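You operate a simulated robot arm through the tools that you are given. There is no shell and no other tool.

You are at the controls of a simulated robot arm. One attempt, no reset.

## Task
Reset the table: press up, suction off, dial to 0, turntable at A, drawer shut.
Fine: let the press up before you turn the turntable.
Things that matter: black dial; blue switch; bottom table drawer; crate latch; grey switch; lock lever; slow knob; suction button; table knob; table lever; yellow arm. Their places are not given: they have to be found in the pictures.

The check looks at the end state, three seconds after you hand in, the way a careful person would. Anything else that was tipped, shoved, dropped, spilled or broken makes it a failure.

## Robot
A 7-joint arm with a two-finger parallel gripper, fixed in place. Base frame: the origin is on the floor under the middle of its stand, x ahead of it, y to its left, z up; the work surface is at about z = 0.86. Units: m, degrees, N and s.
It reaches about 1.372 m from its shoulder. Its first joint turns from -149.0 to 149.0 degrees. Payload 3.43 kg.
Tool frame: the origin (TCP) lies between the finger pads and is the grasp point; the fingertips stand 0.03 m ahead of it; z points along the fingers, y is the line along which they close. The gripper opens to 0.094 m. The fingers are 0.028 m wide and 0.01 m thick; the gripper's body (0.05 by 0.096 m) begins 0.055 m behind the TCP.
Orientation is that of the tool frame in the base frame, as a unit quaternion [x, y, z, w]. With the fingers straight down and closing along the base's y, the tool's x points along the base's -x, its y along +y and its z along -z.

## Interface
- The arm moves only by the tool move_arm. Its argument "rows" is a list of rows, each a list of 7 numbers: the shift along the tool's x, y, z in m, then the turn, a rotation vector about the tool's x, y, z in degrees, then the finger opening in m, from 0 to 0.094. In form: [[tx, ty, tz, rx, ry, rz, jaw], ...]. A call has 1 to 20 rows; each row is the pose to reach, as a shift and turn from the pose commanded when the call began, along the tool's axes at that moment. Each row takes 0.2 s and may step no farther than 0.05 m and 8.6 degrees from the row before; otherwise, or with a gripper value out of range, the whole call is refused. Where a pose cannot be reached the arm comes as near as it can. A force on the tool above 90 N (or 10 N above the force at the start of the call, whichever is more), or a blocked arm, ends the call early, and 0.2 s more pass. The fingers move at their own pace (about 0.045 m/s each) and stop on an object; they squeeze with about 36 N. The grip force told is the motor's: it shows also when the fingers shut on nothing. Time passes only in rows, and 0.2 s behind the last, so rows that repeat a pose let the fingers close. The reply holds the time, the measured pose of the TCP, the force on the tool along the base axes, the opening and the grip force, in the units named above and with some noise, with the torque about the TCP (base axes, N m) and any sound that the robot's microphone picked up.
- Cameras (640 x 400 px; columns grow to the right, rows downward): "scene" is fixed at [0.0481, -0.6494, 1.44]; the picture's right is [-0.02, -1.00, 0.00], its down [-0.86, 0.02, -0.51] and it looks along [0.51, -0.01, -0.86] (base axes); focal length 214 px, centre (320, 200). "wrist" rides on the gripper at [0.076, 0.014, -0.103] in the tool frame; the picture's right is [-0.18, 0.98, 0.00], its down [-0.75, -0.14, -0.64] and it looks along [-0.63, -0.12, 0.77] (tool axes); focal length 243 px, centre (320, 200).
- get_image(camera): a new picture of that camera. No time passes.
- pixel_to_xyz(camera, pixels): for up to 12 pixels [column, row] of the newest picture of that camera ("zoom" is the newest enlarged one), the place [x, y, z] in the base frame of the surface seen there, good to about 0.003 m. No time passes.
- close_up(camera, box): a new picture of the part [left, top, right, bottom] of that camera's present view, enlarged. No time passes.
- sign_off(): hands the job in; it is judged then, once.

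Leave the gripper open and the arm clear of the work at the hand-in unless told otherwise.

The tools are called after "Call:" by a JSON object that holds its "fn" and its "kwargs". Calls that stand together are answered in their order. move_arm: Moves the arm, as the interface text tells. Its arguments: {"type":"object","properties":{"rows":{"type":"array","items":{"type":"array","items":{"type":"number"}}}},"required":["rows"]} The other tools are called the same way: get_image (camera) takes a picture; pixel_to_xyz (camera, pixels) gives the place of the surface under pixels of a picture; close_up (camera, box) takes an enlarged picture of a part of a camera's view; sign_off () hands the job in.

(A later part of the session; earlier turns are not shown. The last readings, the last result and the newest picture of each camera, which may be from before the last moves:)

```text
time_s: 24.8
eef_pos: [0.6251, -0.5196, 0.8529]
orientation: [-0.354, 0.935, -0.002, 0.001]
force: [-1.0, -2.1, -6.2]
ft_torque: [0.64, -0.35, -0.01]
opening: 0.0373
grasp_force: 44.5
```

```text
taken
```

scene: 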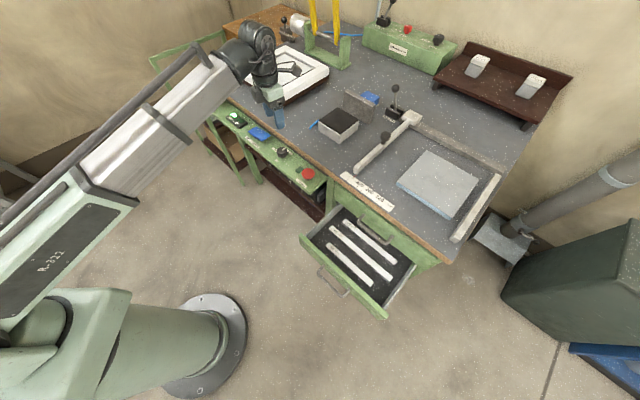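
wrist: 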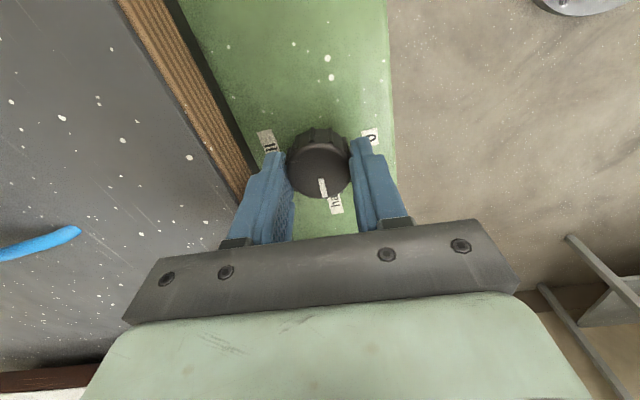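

The pointer is now at "half" and the forces are small. I'll continue the second 90° towards "0".

Call:
{"fn": "move_arm", "kwargs": {"rows": [[0, 0, 0, 0, 0, -8, 0.02], [0, 0, 0, 0, 0, -16, 0.02], [0, 0, 0, 0, 0, -24, 0.02], [0, 0, 0, 0, 0, -32, 0.02], [0, 0, 0, 0, 0, -40, 0.02], [0, 0, 0, 0, 0, -48, 0.02], [0, 0, 0, 0, 0, -56, 0.02], [0, 0, 0, 0, 0, -64, 0.02], [0, 0, 0, 0, 0, -72, 0.02]]}}

Call:
{"fn": "get_image", "kwargs": {"camera": "wrist"}}

Call:
{"fn": "close_up", "kwargs": {"camera": "wrist", "box": [256, 90, 384, 210]}}

```text
time_s: 26.8
eef_pos: [0.6246, -0.5188, 0.8529]
orientation: [0.836, -0.548, 0.002, 0.0]
force: [-16.0, -1.9, -10.1]
ft_torque: [0.34, 0.73, -0.01]
opening: 0.0374
grasp_force: 44.6
```

```text
taken
```

wrist: 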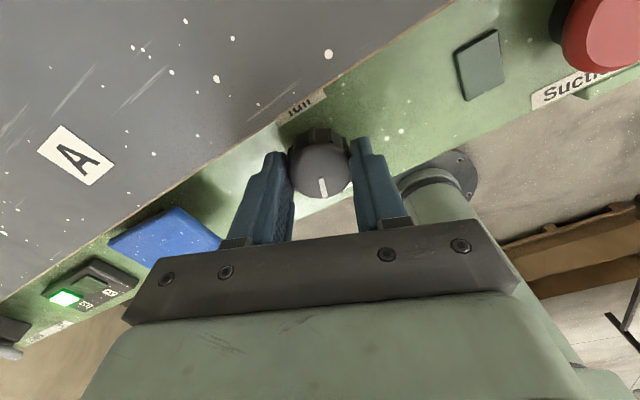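

```text
3.33 times, centred on (320, 150) of wrist
```

zoom: 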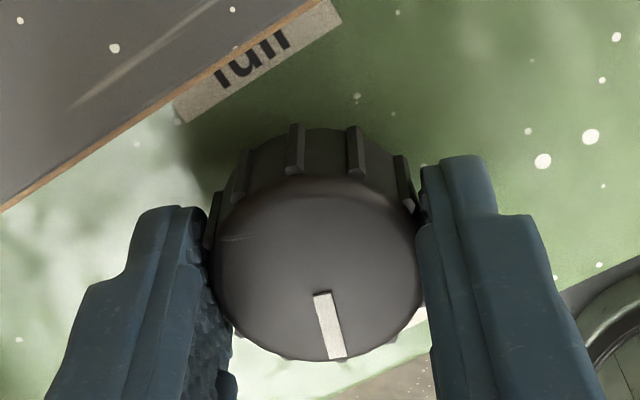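

The dial has turned 160°. I'll relieve the 16 N side force with a 1.5 mm shift and turn the last 20°.

Call:
{"fn": "move_arm", "kwargs": {"rows": [[-0.0006, 0.0014, 0.001, 0, 0, -7, 0.02], [-0.0006, 0.0014, 0.001, 0, 0, -14, 0.02], [-0.0006, 0.0014, 0.001, 0, 0, -20, 0.02], [-0.0006, 0.0014, 0.001, 0, 0, -20, 0.02]]}}

Call:
{"fn": "close_up", "kwargs": {"camera": "wrist", "box": [256, 90, 384, 210]}}

Call:
{"fn": "close_up", "kwargs": {"camera": "scene", "box": [230, 100, 342, 170]}}

```text
time_s: 27.8
eef_pos: [0.6251, -0.52, 0.8525]
orientation: [0.908, -0.419, 0.004, 0.001]
force: [-3.7, -6.5, 20.1]
ft_torque: [0.22, 0.35, -0.01]
opening: 0.0372
grasp_force: 45.5
out of reach, approached as far as the arm can: row 3, 4
```

```text
3.33 times, centred on (320, 150) of wrist
```

zoom: 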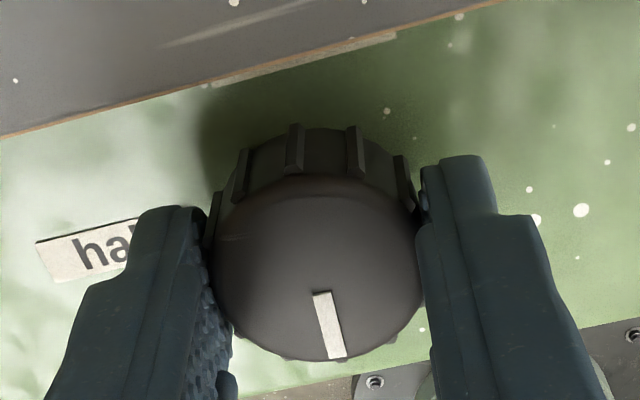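

```text
5.71 times, centred on (286, 135) of scene
```

zoom: 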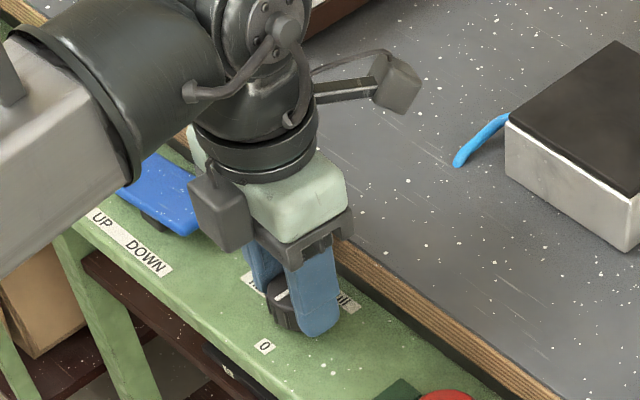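

The wrist is at its limit, with about 177° turned. I'll open the fingers, rise and look at the pointer against "0".

Call:
{"fn": "move_arm", "kwargs": {"rows": [[0, 0, 0, 0, 0, 0, 0.04], [0, 0, 0, 0, 0, 0, 0.058], [0, 0, 0, 0, 0, 0, 0.058], [0, 0, -0.02, 0, 0, 0, 0.058], [0, 0, -0.05, 0, 0, 0, 0.058], [0, 0, -0.09, 0, 0, 0, 0.058], [0, 0, -0.13, 0, 0, 0, 0.058]]}}

Call:
{"fn": "get_image", "kwargs": {"camera": "wrist"}}

Call:
{"fn": "close_up", "kwargs": {"camera": "scene", "box": [240, 120, 320, 170]}}

```text
time_s: 29.4
eef_pos: [0.6241, -0.517, 0.9817]
orientation: [0.907, -0.421, 0.003, 0.001]
force: [0.1, -0.4, 0.4]
ft_torque: [-0.05, 0.02, -0.02]
opening: 0.0579
grasp_force: 0.1
```

```text
taken
```

wrist: 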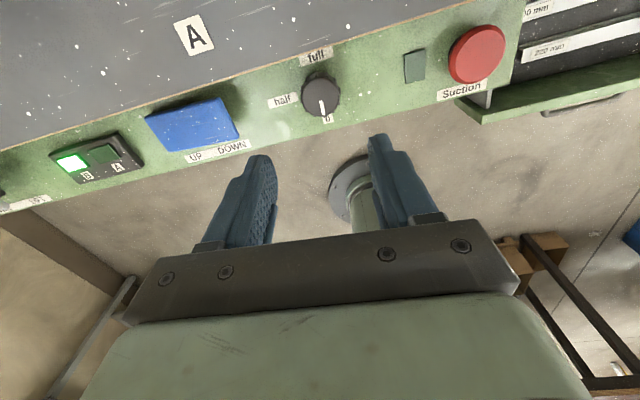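

```text
8.00 times, centred on (280, 145) of scene
```

zoom: 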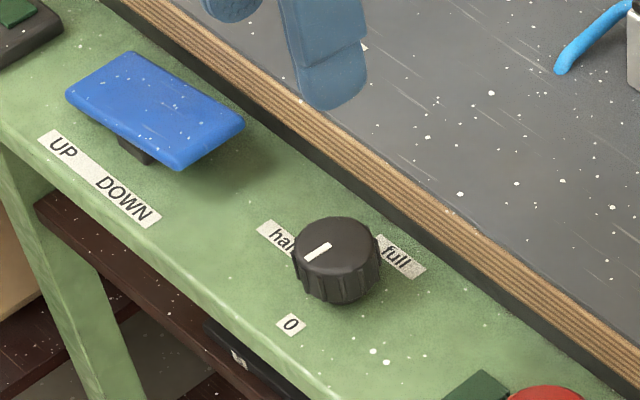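

Call:
{"fn": "close_up", "kwargs": {"camera": "wrist", "box": [280, 50, 360, 130]}}

Call:
{"fn": "pixel_to_xyz", "kwargs": {"camera": "zoom", "pixels": [[330, 225], [335, 285], [320, 200], [320, 330], [325, 30], [100, 210]]}}

```text
5.00 times, centred on (320, 90) of wrist
```

zoom: 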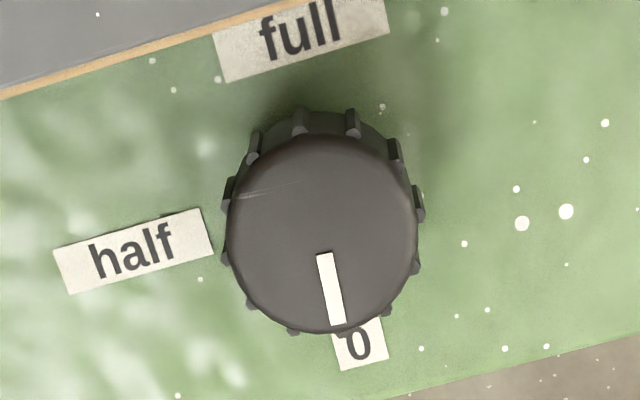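

```text
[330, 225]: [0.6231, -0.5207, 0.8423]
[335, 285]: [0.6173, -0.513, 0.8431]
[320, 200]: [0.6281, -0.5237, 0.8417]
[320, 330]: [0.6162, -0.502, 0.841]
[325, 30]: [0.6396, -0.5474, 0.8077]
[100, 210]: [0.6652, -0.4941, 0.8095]
```

The pointer sits on "0" (scene and wrist views agree), the press is up and suction is off. Next is the turntable. I'll rise and turn the wrist back, so the fingers can later close tangentially on the turntable lever's ball.

Call:
{"fn": "move_arm", "kwargs": {"rows": [[0, 0, -0.01, 0, 0, 8.5, 0.06], [0, 0, -0.02, 0, 0, 17, 0.06], [0, 0, -0.03, 0, 0, 25.5, 0.06], [0, 0, -0.04, 0, 0, 34, 0.06], [0, 0, -0.05, 0, 0, 42.5, 0.06], [0, 0, -0.06, 0, 0, 51, 0.06], [0, 0, -0.07, 0, 0, 59.5, 0.06], [0, 0, -0.08, 0, 0, 68, 0.06], [0, 0, -0.09, 0, 0, 76.5, 0.06], [0, 0, -0.1, 0, 0, 85, 0.06], [0, 0, -0.11, 0, 0, 93.5, 0.06], [0, 0, -0.12, 0, 0, 102, 0.06], [0, 0, -0.13, 0, 0, 110.5, 0.06], [0, 0, -0.14, 0, 0, 119, 0.06], [0, 0, -0.14, 0, 0, 127.5, 0.06], [0, 0, -0.14, 0, 0, 136, 0.06], [0, 0, -0.14, 0, 0, 144.5, 0.06], [0, 0, -0.14, 0, 0, 153, 0.06], [0, 0, -0.14, 0, 0, 161.5, 0.06], [0, 0, -0.14, 0, 0, 170, 0.06]]}}

Call:
{"fn": "get_image", "kwargs": {"camera": "scene"}}

Call:
{"fn": "close_up", "kwargs": {"camera": "scene", "box": [190, 0, 350, 100]}}

```text
time_s: 33.6
eef_pos: [0.6234, -0.5164, 1.1201]
orientation: [0.34, 0.94, -0.002, 0.002]
force: [1.0, 0.3, 0.4]
ft_torque: [0.0, 0.0, 0.0]
opening: 0.06
grasp_force: 0.0
```

```text
taken
```

scene: 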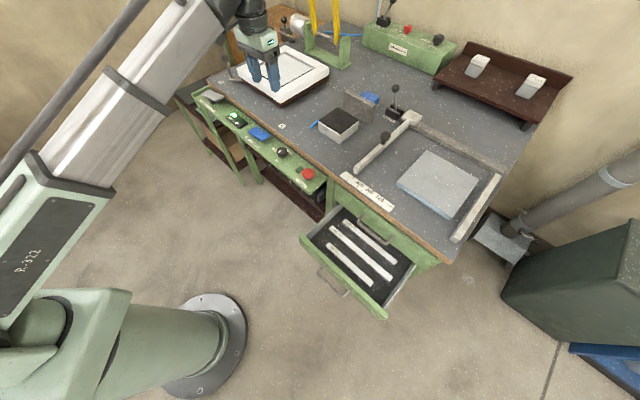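

```text
4.00 times, centred on (270, 50) of scene
```

zoom: 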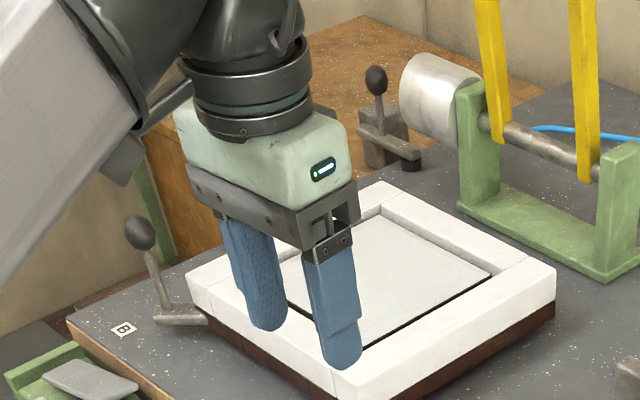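

The press stands straight up. The lever's ball is at scene (225,58). I'll measure the ball, post, arm, the frame corners and nearby objects.

Call:
{"fn": "pixel_to_xyz", "kwargs": {"camera": "zoom", "pixels": [[140, 233], [128, 233], [152, 233], [140, 220], [150, 270], [158, 300], [165, 318], [205, 318], [186, 272], [556, 268], [380, 182], [123, 330]]}}

Call:
{"fn": "pixel_to_xyz", "kwargs": {"camera": "zoom", "pixels": [[290, 282], [490, 272], [380, 218], [150, 130], [376, 80], [200, 180], [130, 160], [350, 375], [90, 310], [160, 250], [220, 190], [480, 60]]}}

```text
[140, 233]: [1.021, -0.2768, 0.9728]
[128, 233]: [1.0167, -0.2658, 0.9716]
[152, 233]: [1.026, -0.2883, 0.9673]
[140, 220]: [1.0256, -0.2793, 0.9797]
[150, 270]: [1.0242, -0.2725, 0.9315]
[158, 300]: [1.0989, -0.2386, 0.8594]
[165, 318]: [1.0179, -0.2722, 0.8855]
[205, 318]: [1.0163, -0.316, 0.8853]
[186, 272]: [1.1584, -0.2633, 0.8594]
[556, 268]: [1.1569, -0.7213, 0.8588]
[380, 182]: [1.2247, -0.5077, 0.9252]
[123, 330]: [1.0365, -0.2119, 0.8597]
```

```text
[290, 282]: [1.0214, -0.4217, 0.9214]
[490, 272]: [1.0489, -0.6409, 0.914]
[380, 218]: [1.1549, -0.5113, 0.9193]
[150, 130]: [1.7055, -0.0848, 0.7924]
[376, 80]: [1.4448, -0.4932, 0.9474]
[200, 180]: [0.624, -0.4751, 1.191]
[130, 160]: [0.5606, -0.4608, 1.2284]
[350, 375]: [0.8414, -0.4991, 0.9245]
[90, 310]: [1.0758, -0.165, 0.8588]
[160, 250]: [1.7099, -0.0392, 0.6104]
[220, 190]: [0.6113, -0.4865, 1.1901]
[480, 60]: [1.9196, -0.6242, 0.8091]
```

The turntable's centre is about (1.03,-0.512). The lever's ball centre is about (1.035,-0.272,0.966), at radius 0.24 on the B side, and A lies at 180° (the -x side), so it needs a 90° counter-clockwise turn. I'll move above the lever with the fingers closing along base x.

Call:
{"fn": "move_arm", "kwargs": {"rows": [[-0.0148, 0.041, 0, 0, 0, 4.6, 0.07], [-0.0295, 0.0819, 0, 0, 0, 9.2, 0.07], [-0.0443, 0.1229, 0, 0, 0, 13.8, 0.07], [-0.059, 0.1638, 0, 0, 0, 18.4, 0.07], [-0.0738, 0.2048, 0, 0, 0, 23, 0.07], [-0.0885, 0.2457, 0, 0, 0, 27.6, 0.07], [-0.1033, 0.2867, 0, 0, 0, 32.2, 0.07], [-0.118, 0.3276, 0, 0, 0, 36.8, 0.07], [-0.1328, 0.3686, 0, 0, 0, 41.4, 0.07], [-0.1475, 0.4095, 0, 0, 0, 46, 0.07], [-0.1623, 0.4505, 0, 0, 0, 50.5, 0.07]]}}

Call:
{"fn": "get_image", "kwargs": {"camera": "wrist"}}

Call:
{"fn": "get_image", "kwargs": {"camera": "scene"}}

```text
time_s: 36.0
eef_pos: [1.0364, -0.2723, 1.1218]
orientation: [0.709, 0.705, 0.002, 0.004]
force: [-0.1, -0.3, 0.7]
ft_torque: [-0.03, -0.05, 0.04]
opening: 0.07
grasp_force: 0.0
```

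```text
taken
```

wrist: 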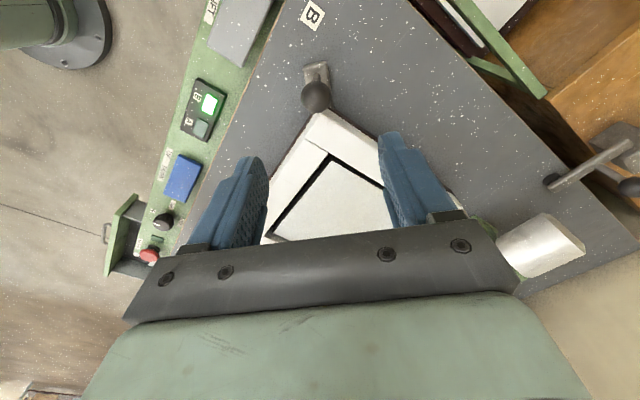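

```text
taken
```

scene: 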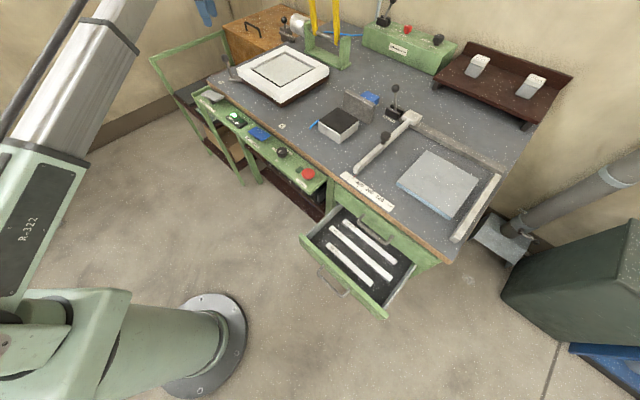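

I see the lever ball at wrist (316,95) with the turntable corner behind it. I'll measure the ball and frame corners from above.

Call:
{"fn": "close_up", "kwargs": {"camera": "wrist", "box": [272, 45, 368, 120]}}

Call:
{"fn": "pixel_to_xyz", "kwargs": {"camera": "wrist", "pixels": [[316, 95], [304, 95], [328, 95], [316, 83], [316, 107], [316, 68], [304, 70], [328, 70], [322, 116], [312, 15], [328, 155], [273, 240]]}}

```text
5.33 times, centred on (320, 82) of wrist
```

zoom: 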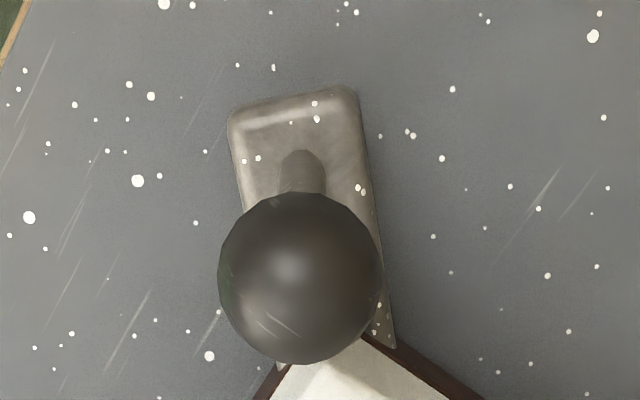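

```text
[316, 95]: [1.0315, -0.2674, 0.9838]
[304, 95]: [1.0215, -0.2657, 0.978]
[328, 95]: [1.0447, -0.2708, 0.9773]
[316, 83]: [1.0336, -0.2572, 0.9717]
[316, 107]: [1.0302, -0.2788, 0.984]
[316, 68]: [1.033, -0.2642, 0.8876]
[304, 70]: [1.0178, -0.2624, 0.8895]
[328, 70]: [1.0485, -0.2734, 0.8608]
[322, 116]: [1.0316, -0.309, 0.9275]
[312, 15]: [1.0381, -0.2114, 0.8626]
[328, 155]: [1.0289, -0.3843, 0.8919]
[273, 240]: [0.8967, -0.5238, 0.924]
```

The ball's centre is about (1.031,-0.273,0.967) with a radius of about 17 mm, and the turntable centre is about (1.031,-0.511). I'll lower the open fingers around the ball, keeping the tips at z≈0.93, above the lever arm.

Call:
{"fn": "move_arm", "kwargs": {"rows": [[0, -0.0054, 0.04, 0, 0, 0, 0.07], [0, -0.0054, 0.08, 0, 0, 0, 0.07], [0, -0.0054, 0.11, 0, 0, 0, 0.07], [0, -0.0054, 0.135, 0, 0, 0, 0.07], [0, -0.0054, 0.15, 0, 0, 0, 0.07], [0, -0.0054, 0.162, 0, 0, 0, 0.07]]}}

Call:
{"fn": "get_image", "kwargs": {"camera": "wrist"}}

Call:
{"fn": "close_up", "kwargs": {"camera": "scene", "box": [180, 10, 308, 90]}}

```text
time_s: 37.4
eef_pos: [1.031, -0.2719, 0.9611]
orientation: [0.708, 0.706, 0.0, 0.003]
force: [-0.5, -0.1, 0.9]
ft_torque: [0.0, -0.01, 0.0]
opening: 0.0699
grasp_force: 0.1
```

```text
taken
```

wrist: 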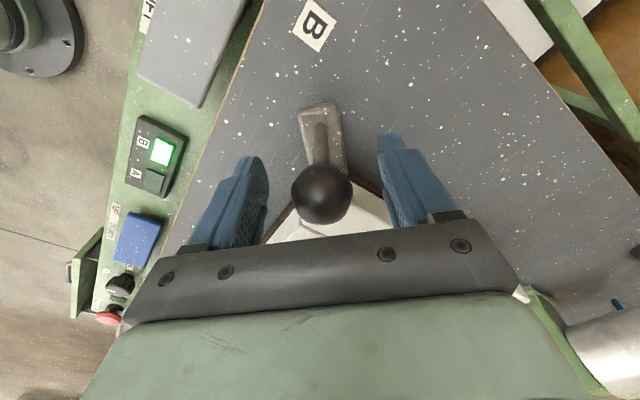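

```text
5.00 times, centred on (244, 50) of scene
```

zoom: 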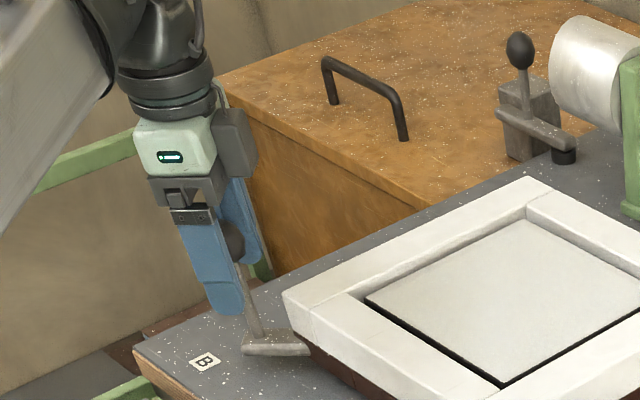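

The ball is centred between the fingers. I'll close on it gently.

Call:
{"fn": "move_arm", "kwargs": {"rows": [[0, 0, 0, 0, 0, 0, 0.05], [0, 0, 0, 0, 0, 0, 0.03], [0, 0, 0, 0, 0, 0, 0.025], [0, 0, 0, 0, 0, 0, 0.025]]}}

Call:
{"fn": "get_image", "kwargs": {"camera": "wrist"}}

```text
time_s: 38.4
eef_pos: [1.0313, -0.2737, 0.9615]
orientation: [0.708, 0.706, 0.001, 0.003]
force: [0.9, 0.1, -0.3]
ft_torque: [-0.04, 0.02, 0.1]
opening: 0.0314
grasp_force: 42.4
```

```text
taken
```

wrist: 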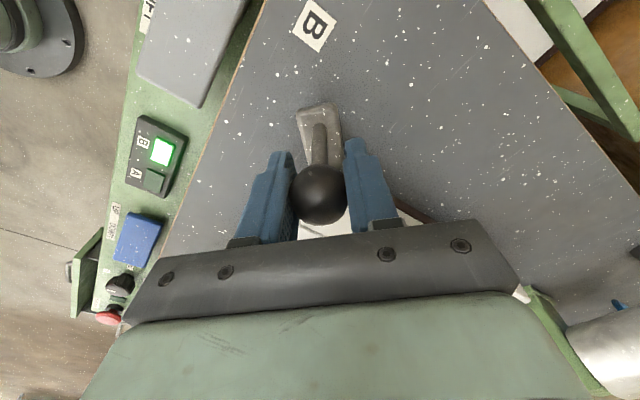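

The ball is held at an opening of 0.031. I'll start the arc counter-clockwise about (1.031,-0.511), turning the tool with it, with the first 15° as a test.

Call:
{"fn": "move_arm", "kwargs": {"rows": [[-0.0002, -0.0104, 0, 0, 0, -2.5, 0.025], [-0.0009, -0.0207, 0, 0, 0, -5, 0.025], [-0.002, -0.031, 0, 0, 0, -7.5, 0.025], [-0.0036, -0.0412, 0, 0, 0, -10, 0.025], [-0.0056, -0.0514, 0, 0, 0, -12.5, 0.025], [-0.0081, -0.0615, 0, 0, 0, -15, 0.025]]}}

Call:
{"fn": "get_image", "kwargs": {"camera": "wrist"}}

Call:
{"fn": "close_up", "kwargs": {"camera": "scene", "box": [180, 10, 340, 110]}}

```text
time_s: 39.8
eef_pos: [0.9669, -0.2811, 0.961]
orientation: [0.61, 0.792, 0.0, 0.003]
force: [0.6, 5.1, 4.2]
ft_torque: [0.74, 0.0, 0.07]
opening: 0.0317
grasp_force: 45.1
```

```text
taken
```

wrist: 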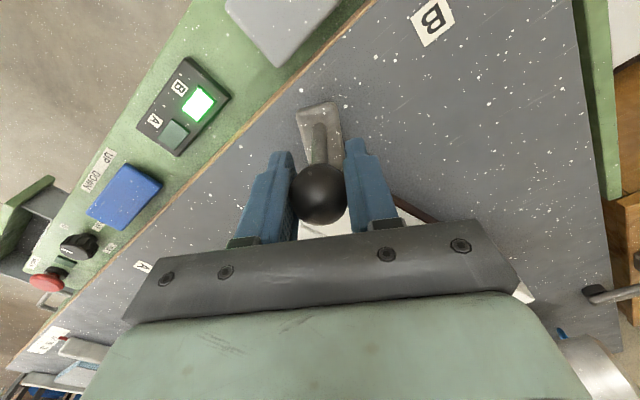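

```text
4.00 times, centred on (260, 60) of scene
```

zoom: 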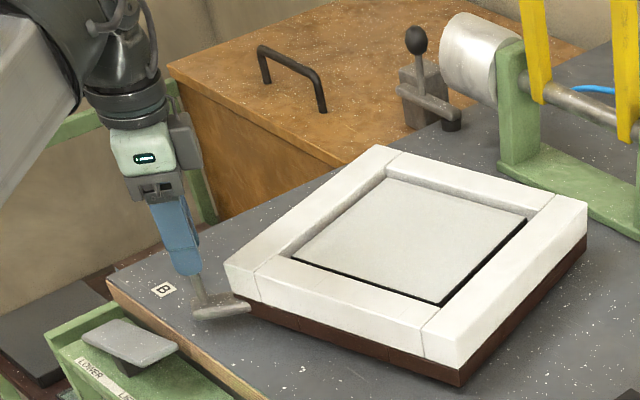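

The turntable is turning smoothly with small forces. I'll carry on another 60° along the arc.

Call:
{"fn": "move_arm", "kwargs": {"rows": [[-0.0006, -0.0166, 0, 0, 0, -4, 0.025], [-0.0023, -0.0331, 0, 0, 0, -8, 0.025], [-0.0052, -0.0494, 0, 0, 0, -12, 0.025], [-0.0092, -0.0655, 0, 0, 0, -16, 0.025], [-0.0143, -0.0812, 0, 0, 0, -20, 0.025], [-0.0205, -0.0966, 0, 0, 0, -24, 0.025], [-0.0278, -0.1115, 0, 0, 0, -28, 0.025], [-0.0361, -0.1259, 0, 0, 0, -32, 0.025], [-0.0454, -0.1396, 0, 0, 0, -36, 0.025], [-0.0556, -0.1527, 0, 0, 0, -40, 0.025], [-0.0667, -0.165, 0, 0, 0, -44, 0.025], [-0.0786, -0.1765, 0, 0, 0, -48, 0.025], [-0.0913, -0.1872, 0, 0, 0, -52, 0.025], [-0.1047, -0.1969, 0, 0, 0, -56, 0.025], [-0.1188, -0.2057, 0, 0, 0, -60, 0.025]]}}

Call:
{"fn": "get_image", "kwargs": {"camera": "wrist"}}

Call:
{"fn": "close_up", "kwargs": {"camera": "scene", "box": [190, 20, 350, 140]}}

```text
time_s: 43.0
eef_pos: [0.8038, -0.4499, 0.9607]
orientation: [0.132, 0.991, -0.001, 0.006]
force: [30.9, -6.4, 7.2]
ft_torque: [0.34, 0.24, 0.03]
opening: 0.0313
grasp_force: 44.6
```

```text
taken
```

wrist: 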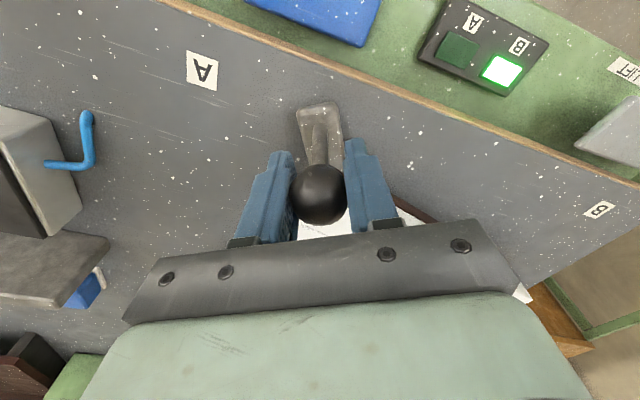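

```text
3.33 times, centred on (270, 80) of scene
```

zoom: 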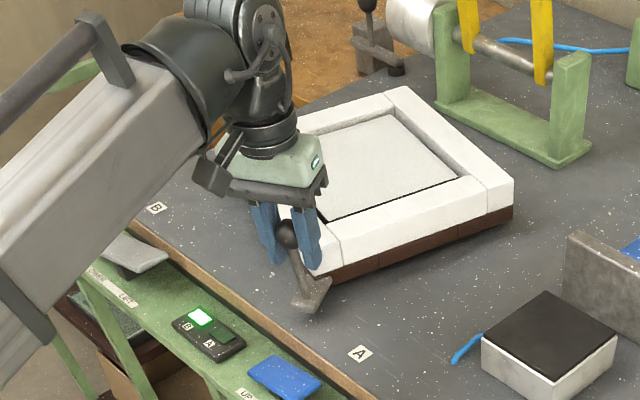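

There's 31 N of radial load (my path is slightly too wide), so I'll shift 2.5 mm towards the centre and continue the next 12°, watching the A lamp.

Call:
{"fn": "move_arm", "kwargs": {"rows": [[-0.0024, 0.0006, 0, 0, 0, 0, 0.025], [-0.0027, -0.0118, 0, 0, 0, -3, 0.025], [-0.0037, -0.0242, 0, 0, 0, -6, 0.025], [-0.0053, -0.0366, 0, 0, 0, -9, 0.025], [-0.0076, -0.0488, 0, 0, 0, -12, 0.025]]}}

Call:
{"fn": "get_image", "kwargs": {"camera": "wrist"}}

Call:
{"fn": "close_up", "kwargs": {"camera": "scene", "box": [190, 20, 350, 140]}}

```text
time_s: 44.2
eef_pos: [0.7967, -0.4986, 0.9602]
orientation: [0.028, 1.0, -0.002, 0.003]
force: [15.9, -2.6, 19.2]
ft_torque: [0.14, -0.41, 0.12]
opening: 0.0311
grasp_force: 44.7
```

```text
taken
```

wrist: 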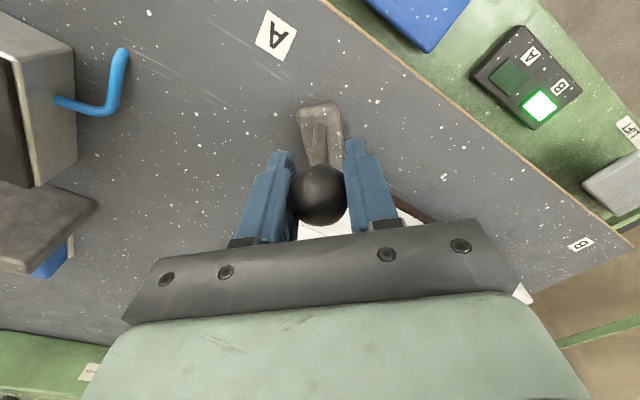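

```text
3.33 times, centred on (270, 80) of scene
```

zoom: 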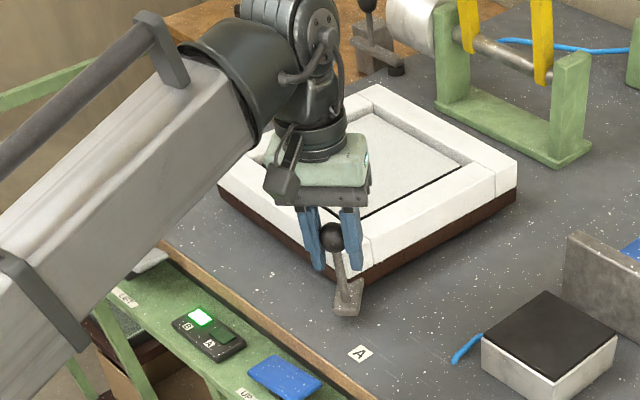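

B is still lit, with 3° to go to 90°. I'll ease inward 1.3 mm and move the last few degrees in small steps.

Call:
{"fn": "move_arm", "kwargs": {"rows": [[-0.0013, 0, -0.001, 0, 0, 0, 0.025], [-0.0014, -0.0042, -0.001, 0, 0, -1, 0.025], [-0.0014, -0.0083, -0.001, 0, 0, -2, 0.025], [-0.0016, -0.0124, -0.001, 0, 0, -3, 0.025]]}}

Call:
{"fn": "get_image", "kwargs": {"camera": "wrist"}}

Call:
{"fn": "close_up", "kwargs": {"camera": "scene", "box": [220, 90, 316, 150]}}

```text
time_s: 45.2
eef_pos: [0.7972, -0.51, 0.9602]
orientation: [0.0, 1.0, 0.0, 0.0]
force: [0.6, 17.7, -6.0]
ft_torque: [-0.24, -0.01, -0.54]
opening: 0.0313
grasp_force: 45.2
```

```text
taken
```

wrist: 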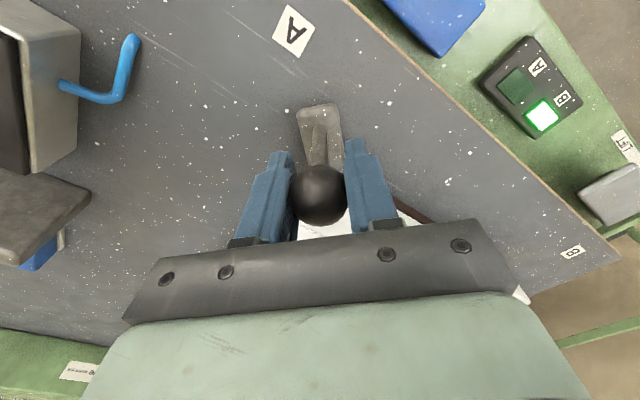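

```text
6.67 times, centred on (268, 120) of scene
```

zoom: 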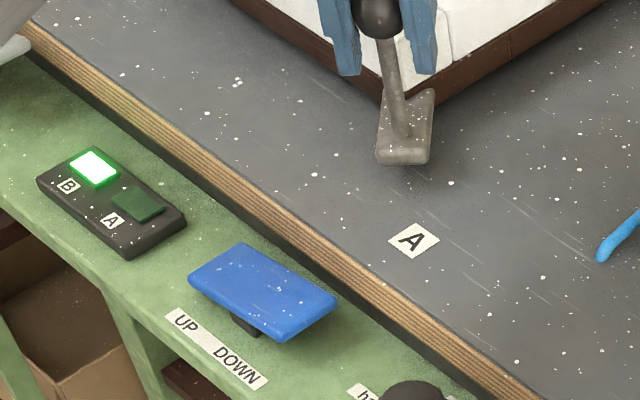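

The lamp still shows B and the lever points slightly short of the A mark (about 3–4°). I'll move on in 1° steps.

Call:
{"fn": "move_arm", "kwargs": {"rows": [[0, -0.0042, 0, 0, 0, -1, 0.025], [-0.0001, -0.0083, 0, 0, 0, -2, 0.025]]}}

Call:
{"fn": "get_image", "kwargs": {"camera": "wrist"}}

Call:
{"fn": "close_up", "kwargs": {"camera": "scene", "box": [220, 90, 316, 150]}}

```text
time_s: 45.8
eef_pos: [0.7974, -0.5159, 0.9602]
orientation: [-0.017, 1.0, 0.001, 0.001]
force: [-5.9, 38.4, -16.6]
ft_torque: [-0.63, -0.14, 0.06]
opening: 0.0471
grasp_force: 19.2
```

```text
taken
```

wrist: 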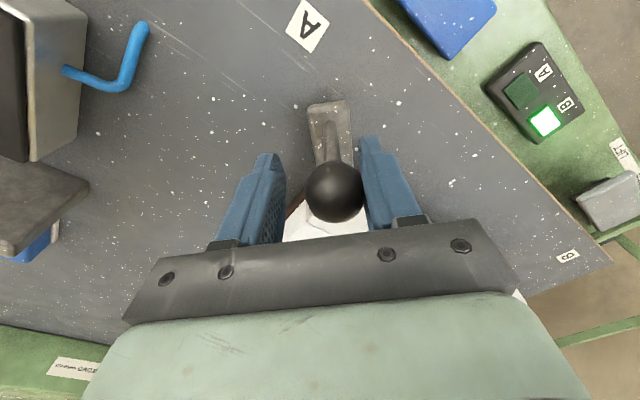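

```text
6.67 times, centred on (268, 120) of scene
```

zoom: 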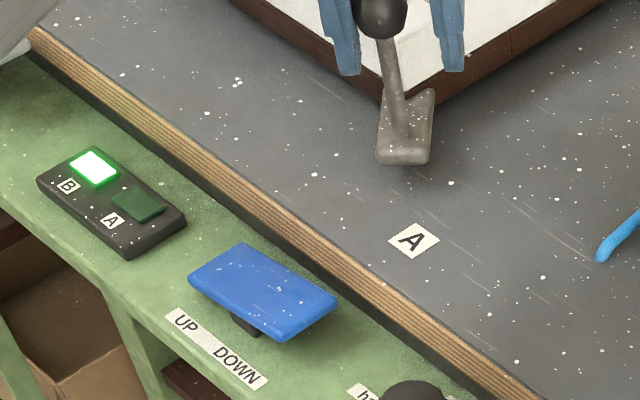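

The fingers were pushed open to 0.047, so the lever resisted with about 38 N and the lamp still shows B. I'll back off the 2° to relieve the load and examine the turntable's position.

Call:
{"fn": "move_arm", "kwargs": {"rows": [[0, 0.004, 0, 0, 0, 1, 0.047], [0, 0.0083, 0, 0, 0, 2, 0.06], [0, 0.0083, 0, 0, 0, 2, 0.07]]}}

Call:
{"fn": "get_image", "kwargs": {"camera": "wrist"}}

Call:
{"fn": "close_up", "kwargs": {"camera": "scene", "box": [200, 0, 360, 100]}}

Call:
{"fn": "close_up", "kwargs": {"camera": "scene", "box": [220, 90, 316, 150]}}

```text
time_s: 46.6
eef_pos: [0.7969, -0.5129, 0.961]
orientation: [0.002, 1.0, -0.002, 0.002]
force: [0.3, -0.4, 0.7]
ft_torque: [-0.01, 0.02, -0.01]
opening: 0.0704
grasp_force: 0.0
```

```text
taken
```

wrist: 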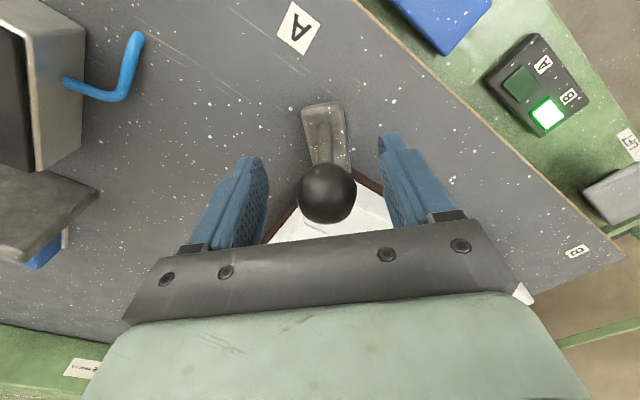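

```text
4.00 times, centred on (280, 50) of scene
```

zoom: 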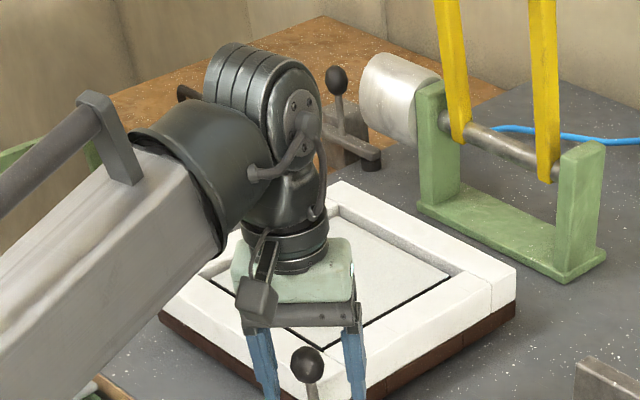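

```text
6.67 times, centred on (268, 120) of scene
```

zoom: 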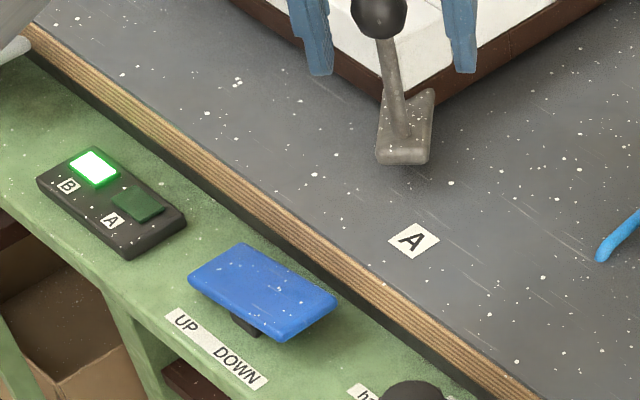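

The ball is free again. I'll rise straight up and measure exactly where the lever points relative to the A mark.

Call:
{"fn": "move_arm", "kwargs": {"rows": [[0, 0, -0.03, 0, 0, 0, 0.07], [0, 0, -0.07, 0, 0, 0, 0.07], [0, 0, -0.11, 0, 0, 0, 0.07], [0, 0, -0.15, 0, 0, 0, 0.07], [0, 0, -0.19, 0, 0, 0, 0.07]]}}

Call:
{"fn": "get_image", "kwargs": {"camera": "wrist"}}

Call:
{"fn": "close_up", "kwargs": {"camera": "wrist", "box": [260, 0, 388, 80]}}

Call:
{"fn": "get_image", "kwargs": {"camera": "scene"}}

```text
time_s: 47.8
eef_pos: [0.7968, -0.5122, 1.1532]
orientation: [0.002, 1.0, -0.002, 0.003]
force: [1.0, -0.2, 0.5]
ft_torque: [0.0, 0.0, 0.03]
opening: 0.07
grasp_force: 0.2
```

```text
taken
```

wrist: 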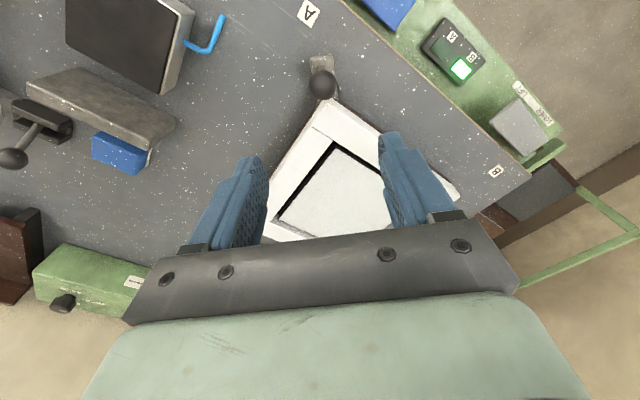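

```text
5.00 times, centred on (324, 40) of wrist
```

zoom: 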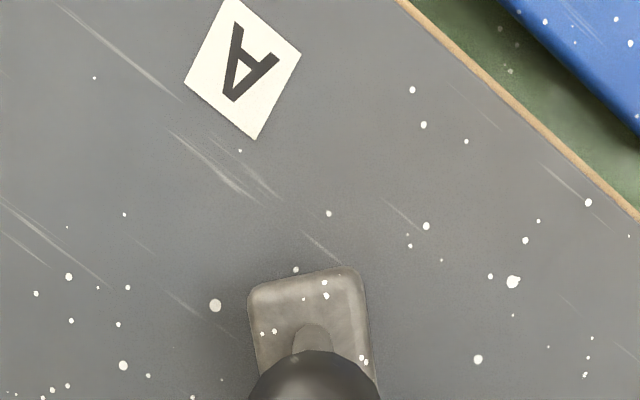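

```text
taken
```

scene: 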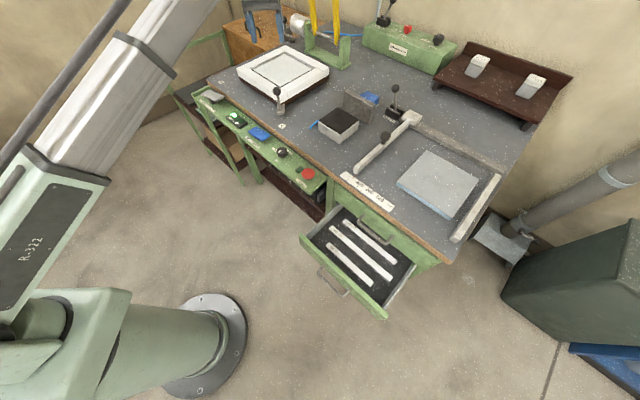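

Call:
{"fn": "pixel_to_xyz", "kwargs": {"camera": "wrist", "pixels": [[308, 14], [323, 84], [320, 62], [311, 62], [331, 62], [330, 103], [496, 171], [333, 145], [282, 222], [395, 180], [460, 190], [245, 235]]}}

Call:
{"fn": "pixel_to_xyz", "kwargs": {"camera": "scene", "pixels": [[237, 67], [283, 96], [329, 68], [283, 47], [252, 69], [316, 68], [284, 55], [284, 86], [277, 91], [282, 105], [282, 126], [221, 82]]}}

Call:
{"fn": "close_up", "kwargs": {"camera": "scene", "box": [200, 30, 360, 130]}}

```text
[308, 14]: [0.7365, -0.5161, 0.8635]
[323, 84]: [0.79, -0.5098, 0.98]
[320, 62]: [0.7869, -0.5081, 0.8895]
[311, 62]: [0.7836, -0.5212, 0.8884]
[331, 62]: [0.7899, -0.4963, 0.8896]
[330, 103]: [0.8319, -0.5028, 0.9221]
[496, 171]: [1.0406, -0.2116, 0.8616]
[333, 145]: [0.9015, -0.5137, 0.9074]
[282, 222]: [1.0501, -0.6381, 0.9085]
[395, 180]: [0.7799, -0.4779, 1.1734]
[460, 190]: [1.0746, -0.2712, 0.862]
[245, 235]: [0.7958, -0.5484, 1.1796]
```

```text
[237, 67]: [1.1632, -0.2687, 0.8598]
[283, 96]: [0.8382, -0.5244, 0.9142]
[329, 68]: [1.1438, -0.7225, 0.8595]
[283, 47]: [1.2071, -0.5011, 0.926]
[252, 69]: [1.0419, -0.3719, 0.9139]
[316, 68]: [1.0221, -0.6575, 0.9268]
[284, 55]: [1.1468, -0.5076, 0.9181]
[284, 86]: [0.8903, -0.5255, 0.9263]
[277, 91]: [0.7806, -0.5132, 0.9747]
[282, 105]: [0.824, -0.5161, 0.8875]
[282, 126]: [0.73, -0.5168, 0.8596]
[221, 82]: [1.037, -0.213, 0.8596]
```

```text
4.00 times, centred on (280, 80) of scene
```

zoom: 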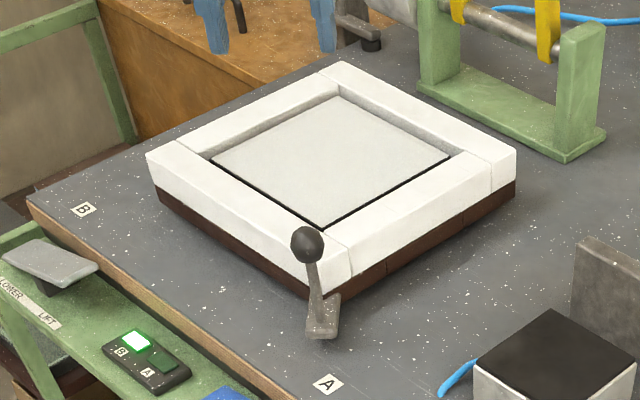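

From the marks, A lies at exactly -x from a centre of about (1.037,-0.516). The lever is roughly 2° short of it, and the lamp still shows B. I'll look closely around the turntable for anything blocking the last bit.

Call:
{"fn": "close_up", "kwargs": {"camera": "scene", "box": [260, 60, 340, 110]}}

Call:
{"fn": "close_up", "kwargs": {"camera": "scene", "box": [290, 30, 370, 80]}}

Call:
{"fn": "close_up", "kwargs": {"camera": "wrist", "box": [250, 80, 400, 250]}}

```text
8.00 times, centred on (300, 85) of scene
```

zoom: 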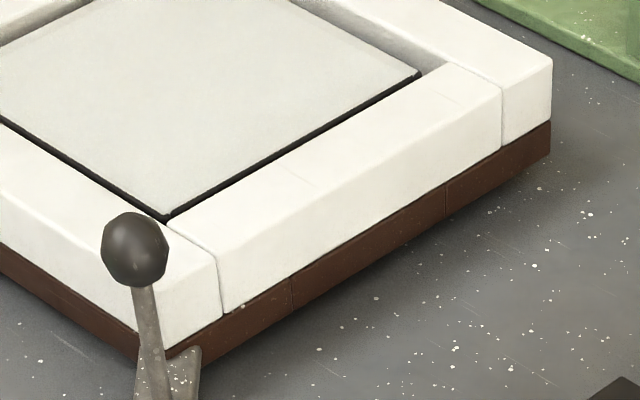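

```text
8.00 times, centred on (330, 55) of scene
```

zoom: 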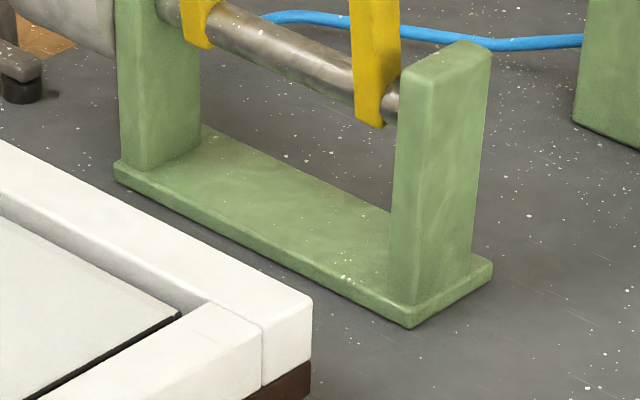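

```text
2.35 times, centred on (325, 165) of wrist
```

zoom: 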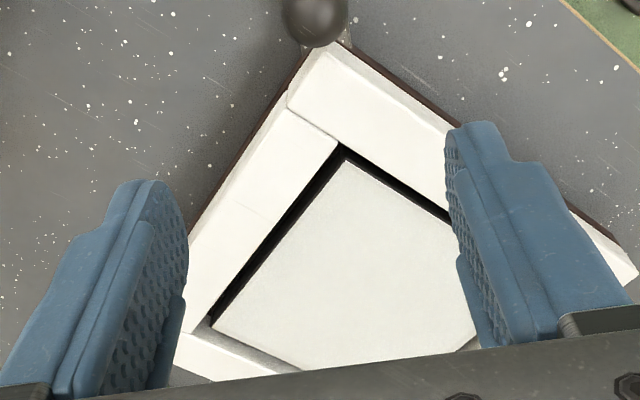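

Nothing visible blocks it. Before deciding, I want to check the other black knob on the Miltrove box (scene about (438,39)) for its labels, and locate it and the lock lever in space.

Call:
{"fn": "close_up", "kwargs": {"camera": "scene", "box": [418, 26, 458, 51]}}

Call:
{"fn": "close_up", "kwargs": {"camera": "scene", "box": [376, 10, 424, 40]}}

Call:
{"fn": "pixel_to_xyz", "kwargs": {"camera": "scene", "pixels": [[438, 37], [407, 28], [384, 20], [395, 88], [385, 135], [337, 120], [355, 105], [370, 97], [398, 48]]}}

```text
16.00 times, centred on (438, 38) of scene
```

zoom: 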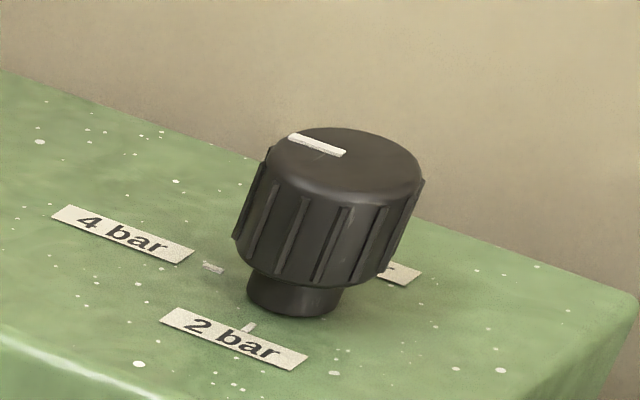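

```text
13.33 times, centred on (400, 25) of scene
```

zoom: 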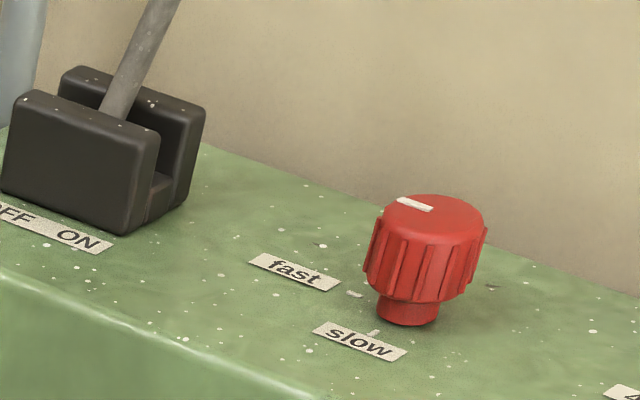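

```text
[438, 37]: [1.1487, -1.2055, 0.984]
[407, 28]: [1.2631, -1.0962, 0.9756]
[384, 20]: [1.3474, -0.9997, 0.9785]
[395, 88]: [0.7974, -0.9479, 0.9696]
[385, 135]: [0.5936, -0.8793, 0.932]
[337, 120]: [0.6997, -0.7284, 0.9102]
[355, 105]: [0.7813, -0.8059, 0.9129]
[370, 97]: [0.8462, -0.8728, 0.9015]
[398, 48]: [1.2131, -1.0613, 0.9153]
```

The Miltrove knob only has bar labels, so the panel dial was the right one. Next I'll test the turntable's last bit: with closed fingers on the +y side of the ball I'll push it towards A, more firmly than the grip allowed, in small steps.

Call:
{"fn": "move_arm", "kwargs": {"rows": [[0, 0.03, 0, 0, 0, 0, 0.04], [0, 0.06, 0, 0, 0, 0, 0.0], [0, 0.06, 0.04, 0, 0, 0, 0.0], [0, 0.06, 0.08, 0, 0, 0, 0.0], [0, 0.06, 0.12, 0, 0, 0, 0.0], [0, 0.06, 0.16, 0, 0, 0, 0.0], [0, 0.06, 0.187, 0, 0, 0, 0.0]]}}

Call:
{"fn": "get_image", "kwargs": {"camera": "wrist"}}

Call:
{"fn": "close_up", "kwargs": {"camera": "scene", "box": [220, 60, 332, 130]}}

```text
time_s: 49.4
eef_pos: [0.7958, -0.4503, 0.9644]
orientation: [0.001, 1.0, -0.001, 0.003]
force: [0.3, -0.7, 0.1]
ft_torque: [0.0, 0.03, 0.01]
opening: 0.0
grasp_force: 33.3
```

```text
taken
```

wrist: 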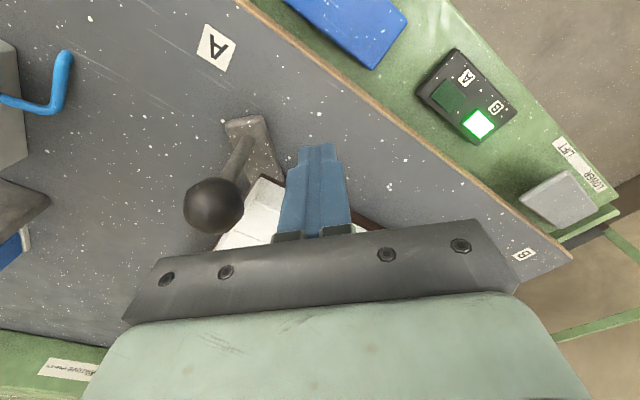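

```text
5.71 times, centred on (276, 95) of scene
```

zoom: 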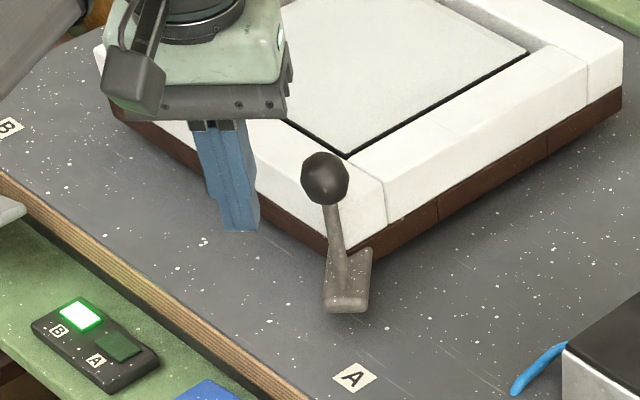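

The closed fingers are beside the ball. I'll move -y into contact and push in millimetre steps.

Call:
{"fn": "move_arm", "kwargs": {"rows": [[0, -0.02, 0, 0, 0, 0, 0], [0, -0.028, 0, 0, 0, 0, 0], [0, -0.032, 0, 0, 0, 0, 0], [0, -0.034, 0, 0, 0, 0, 0], [0, -0.036, 0, 0, 0, 0, 0]]}}

Call:
{"fn": "get_image", "kwargs": {"camera": "wrist"}}

```text
time_s: 50.6
eef_pos: [0.7974, -0.4813, 0.9639]
orientation: [-0.001, 1.0, 0.004, 0.003]
force: [-2.8, 57.8, -3.0]
ft_torque: [-0.15, -0.01, -0.07]
opening: 0.0
grasp_force: 32.7
```

```text
taken
```

wrist: 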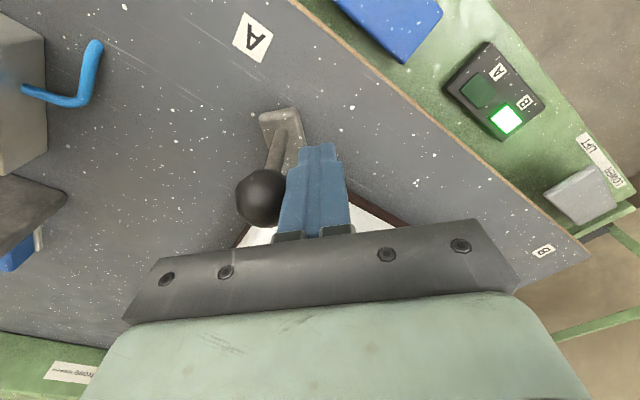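

With 58 N the ball doesn't move at all (ball y≈-0.507), so this is a firm end stop, not friction. A circle fit of the ball's path gives almost exactly 90° turned from the B position. I'll back off, rise clear, and measure the frame and lever orientation to be sure.

Call:
{"fn": "move_arm", "kwargs": {"rows": [[0, 0.01, 0, 0, 0, 0, 0], [0, 0.03, 0, 0, 0, 0, 0], [0, 0.04, -0.04, 0, 0, 0, 0], [0.01, 0.05, -0.08, 0, 0, 0, 0], [0.03, 0.06, -0.12, 0, 0, 0, 0], [0.06, 0.08, -0.16, 0, 0, 0, 0], [0.1, 0.1, -0.18, 0, 0, 0, 0], [0.14, 0.12, -0.18, 0, 0, 0, 0]]}}

Call:
{"fn": "get_image", "kwargs": {"camera": "scene"}}

Call:
{"fn": "close_up", "kwargs": {"camera": "scene", "box": [220, 35, 348, 115]}}

Call:
{"fn": "get_image", "kwargs": {"camera": "wrist"}}

```text
refused: row 6 steps farther than a row can; nothing moved
```

```text
taken
```

scene: 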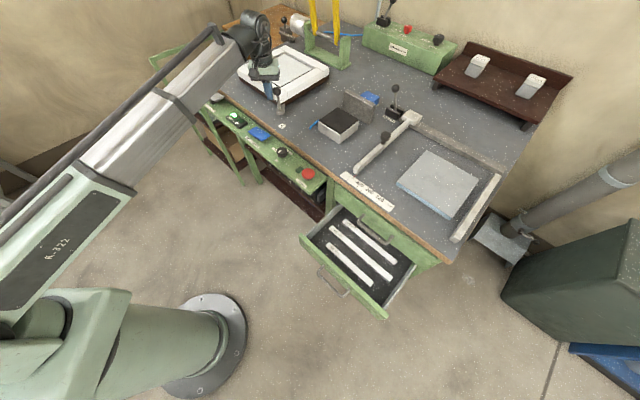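

```text
5.00 times, centred on (284, 75) of scene
```

zoom: 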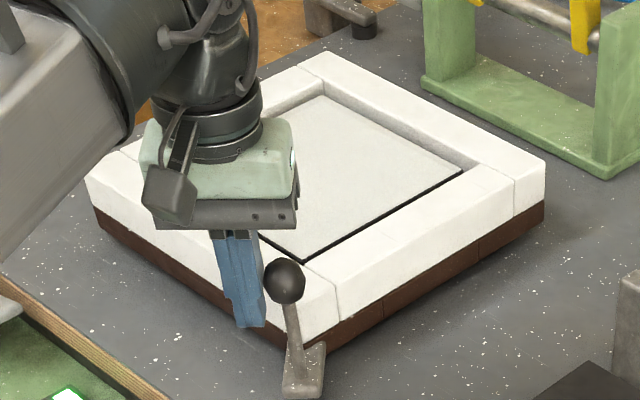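

```text
taken
```

wrist: 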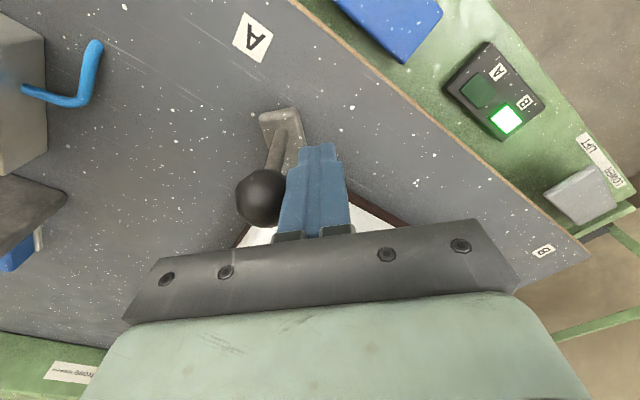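

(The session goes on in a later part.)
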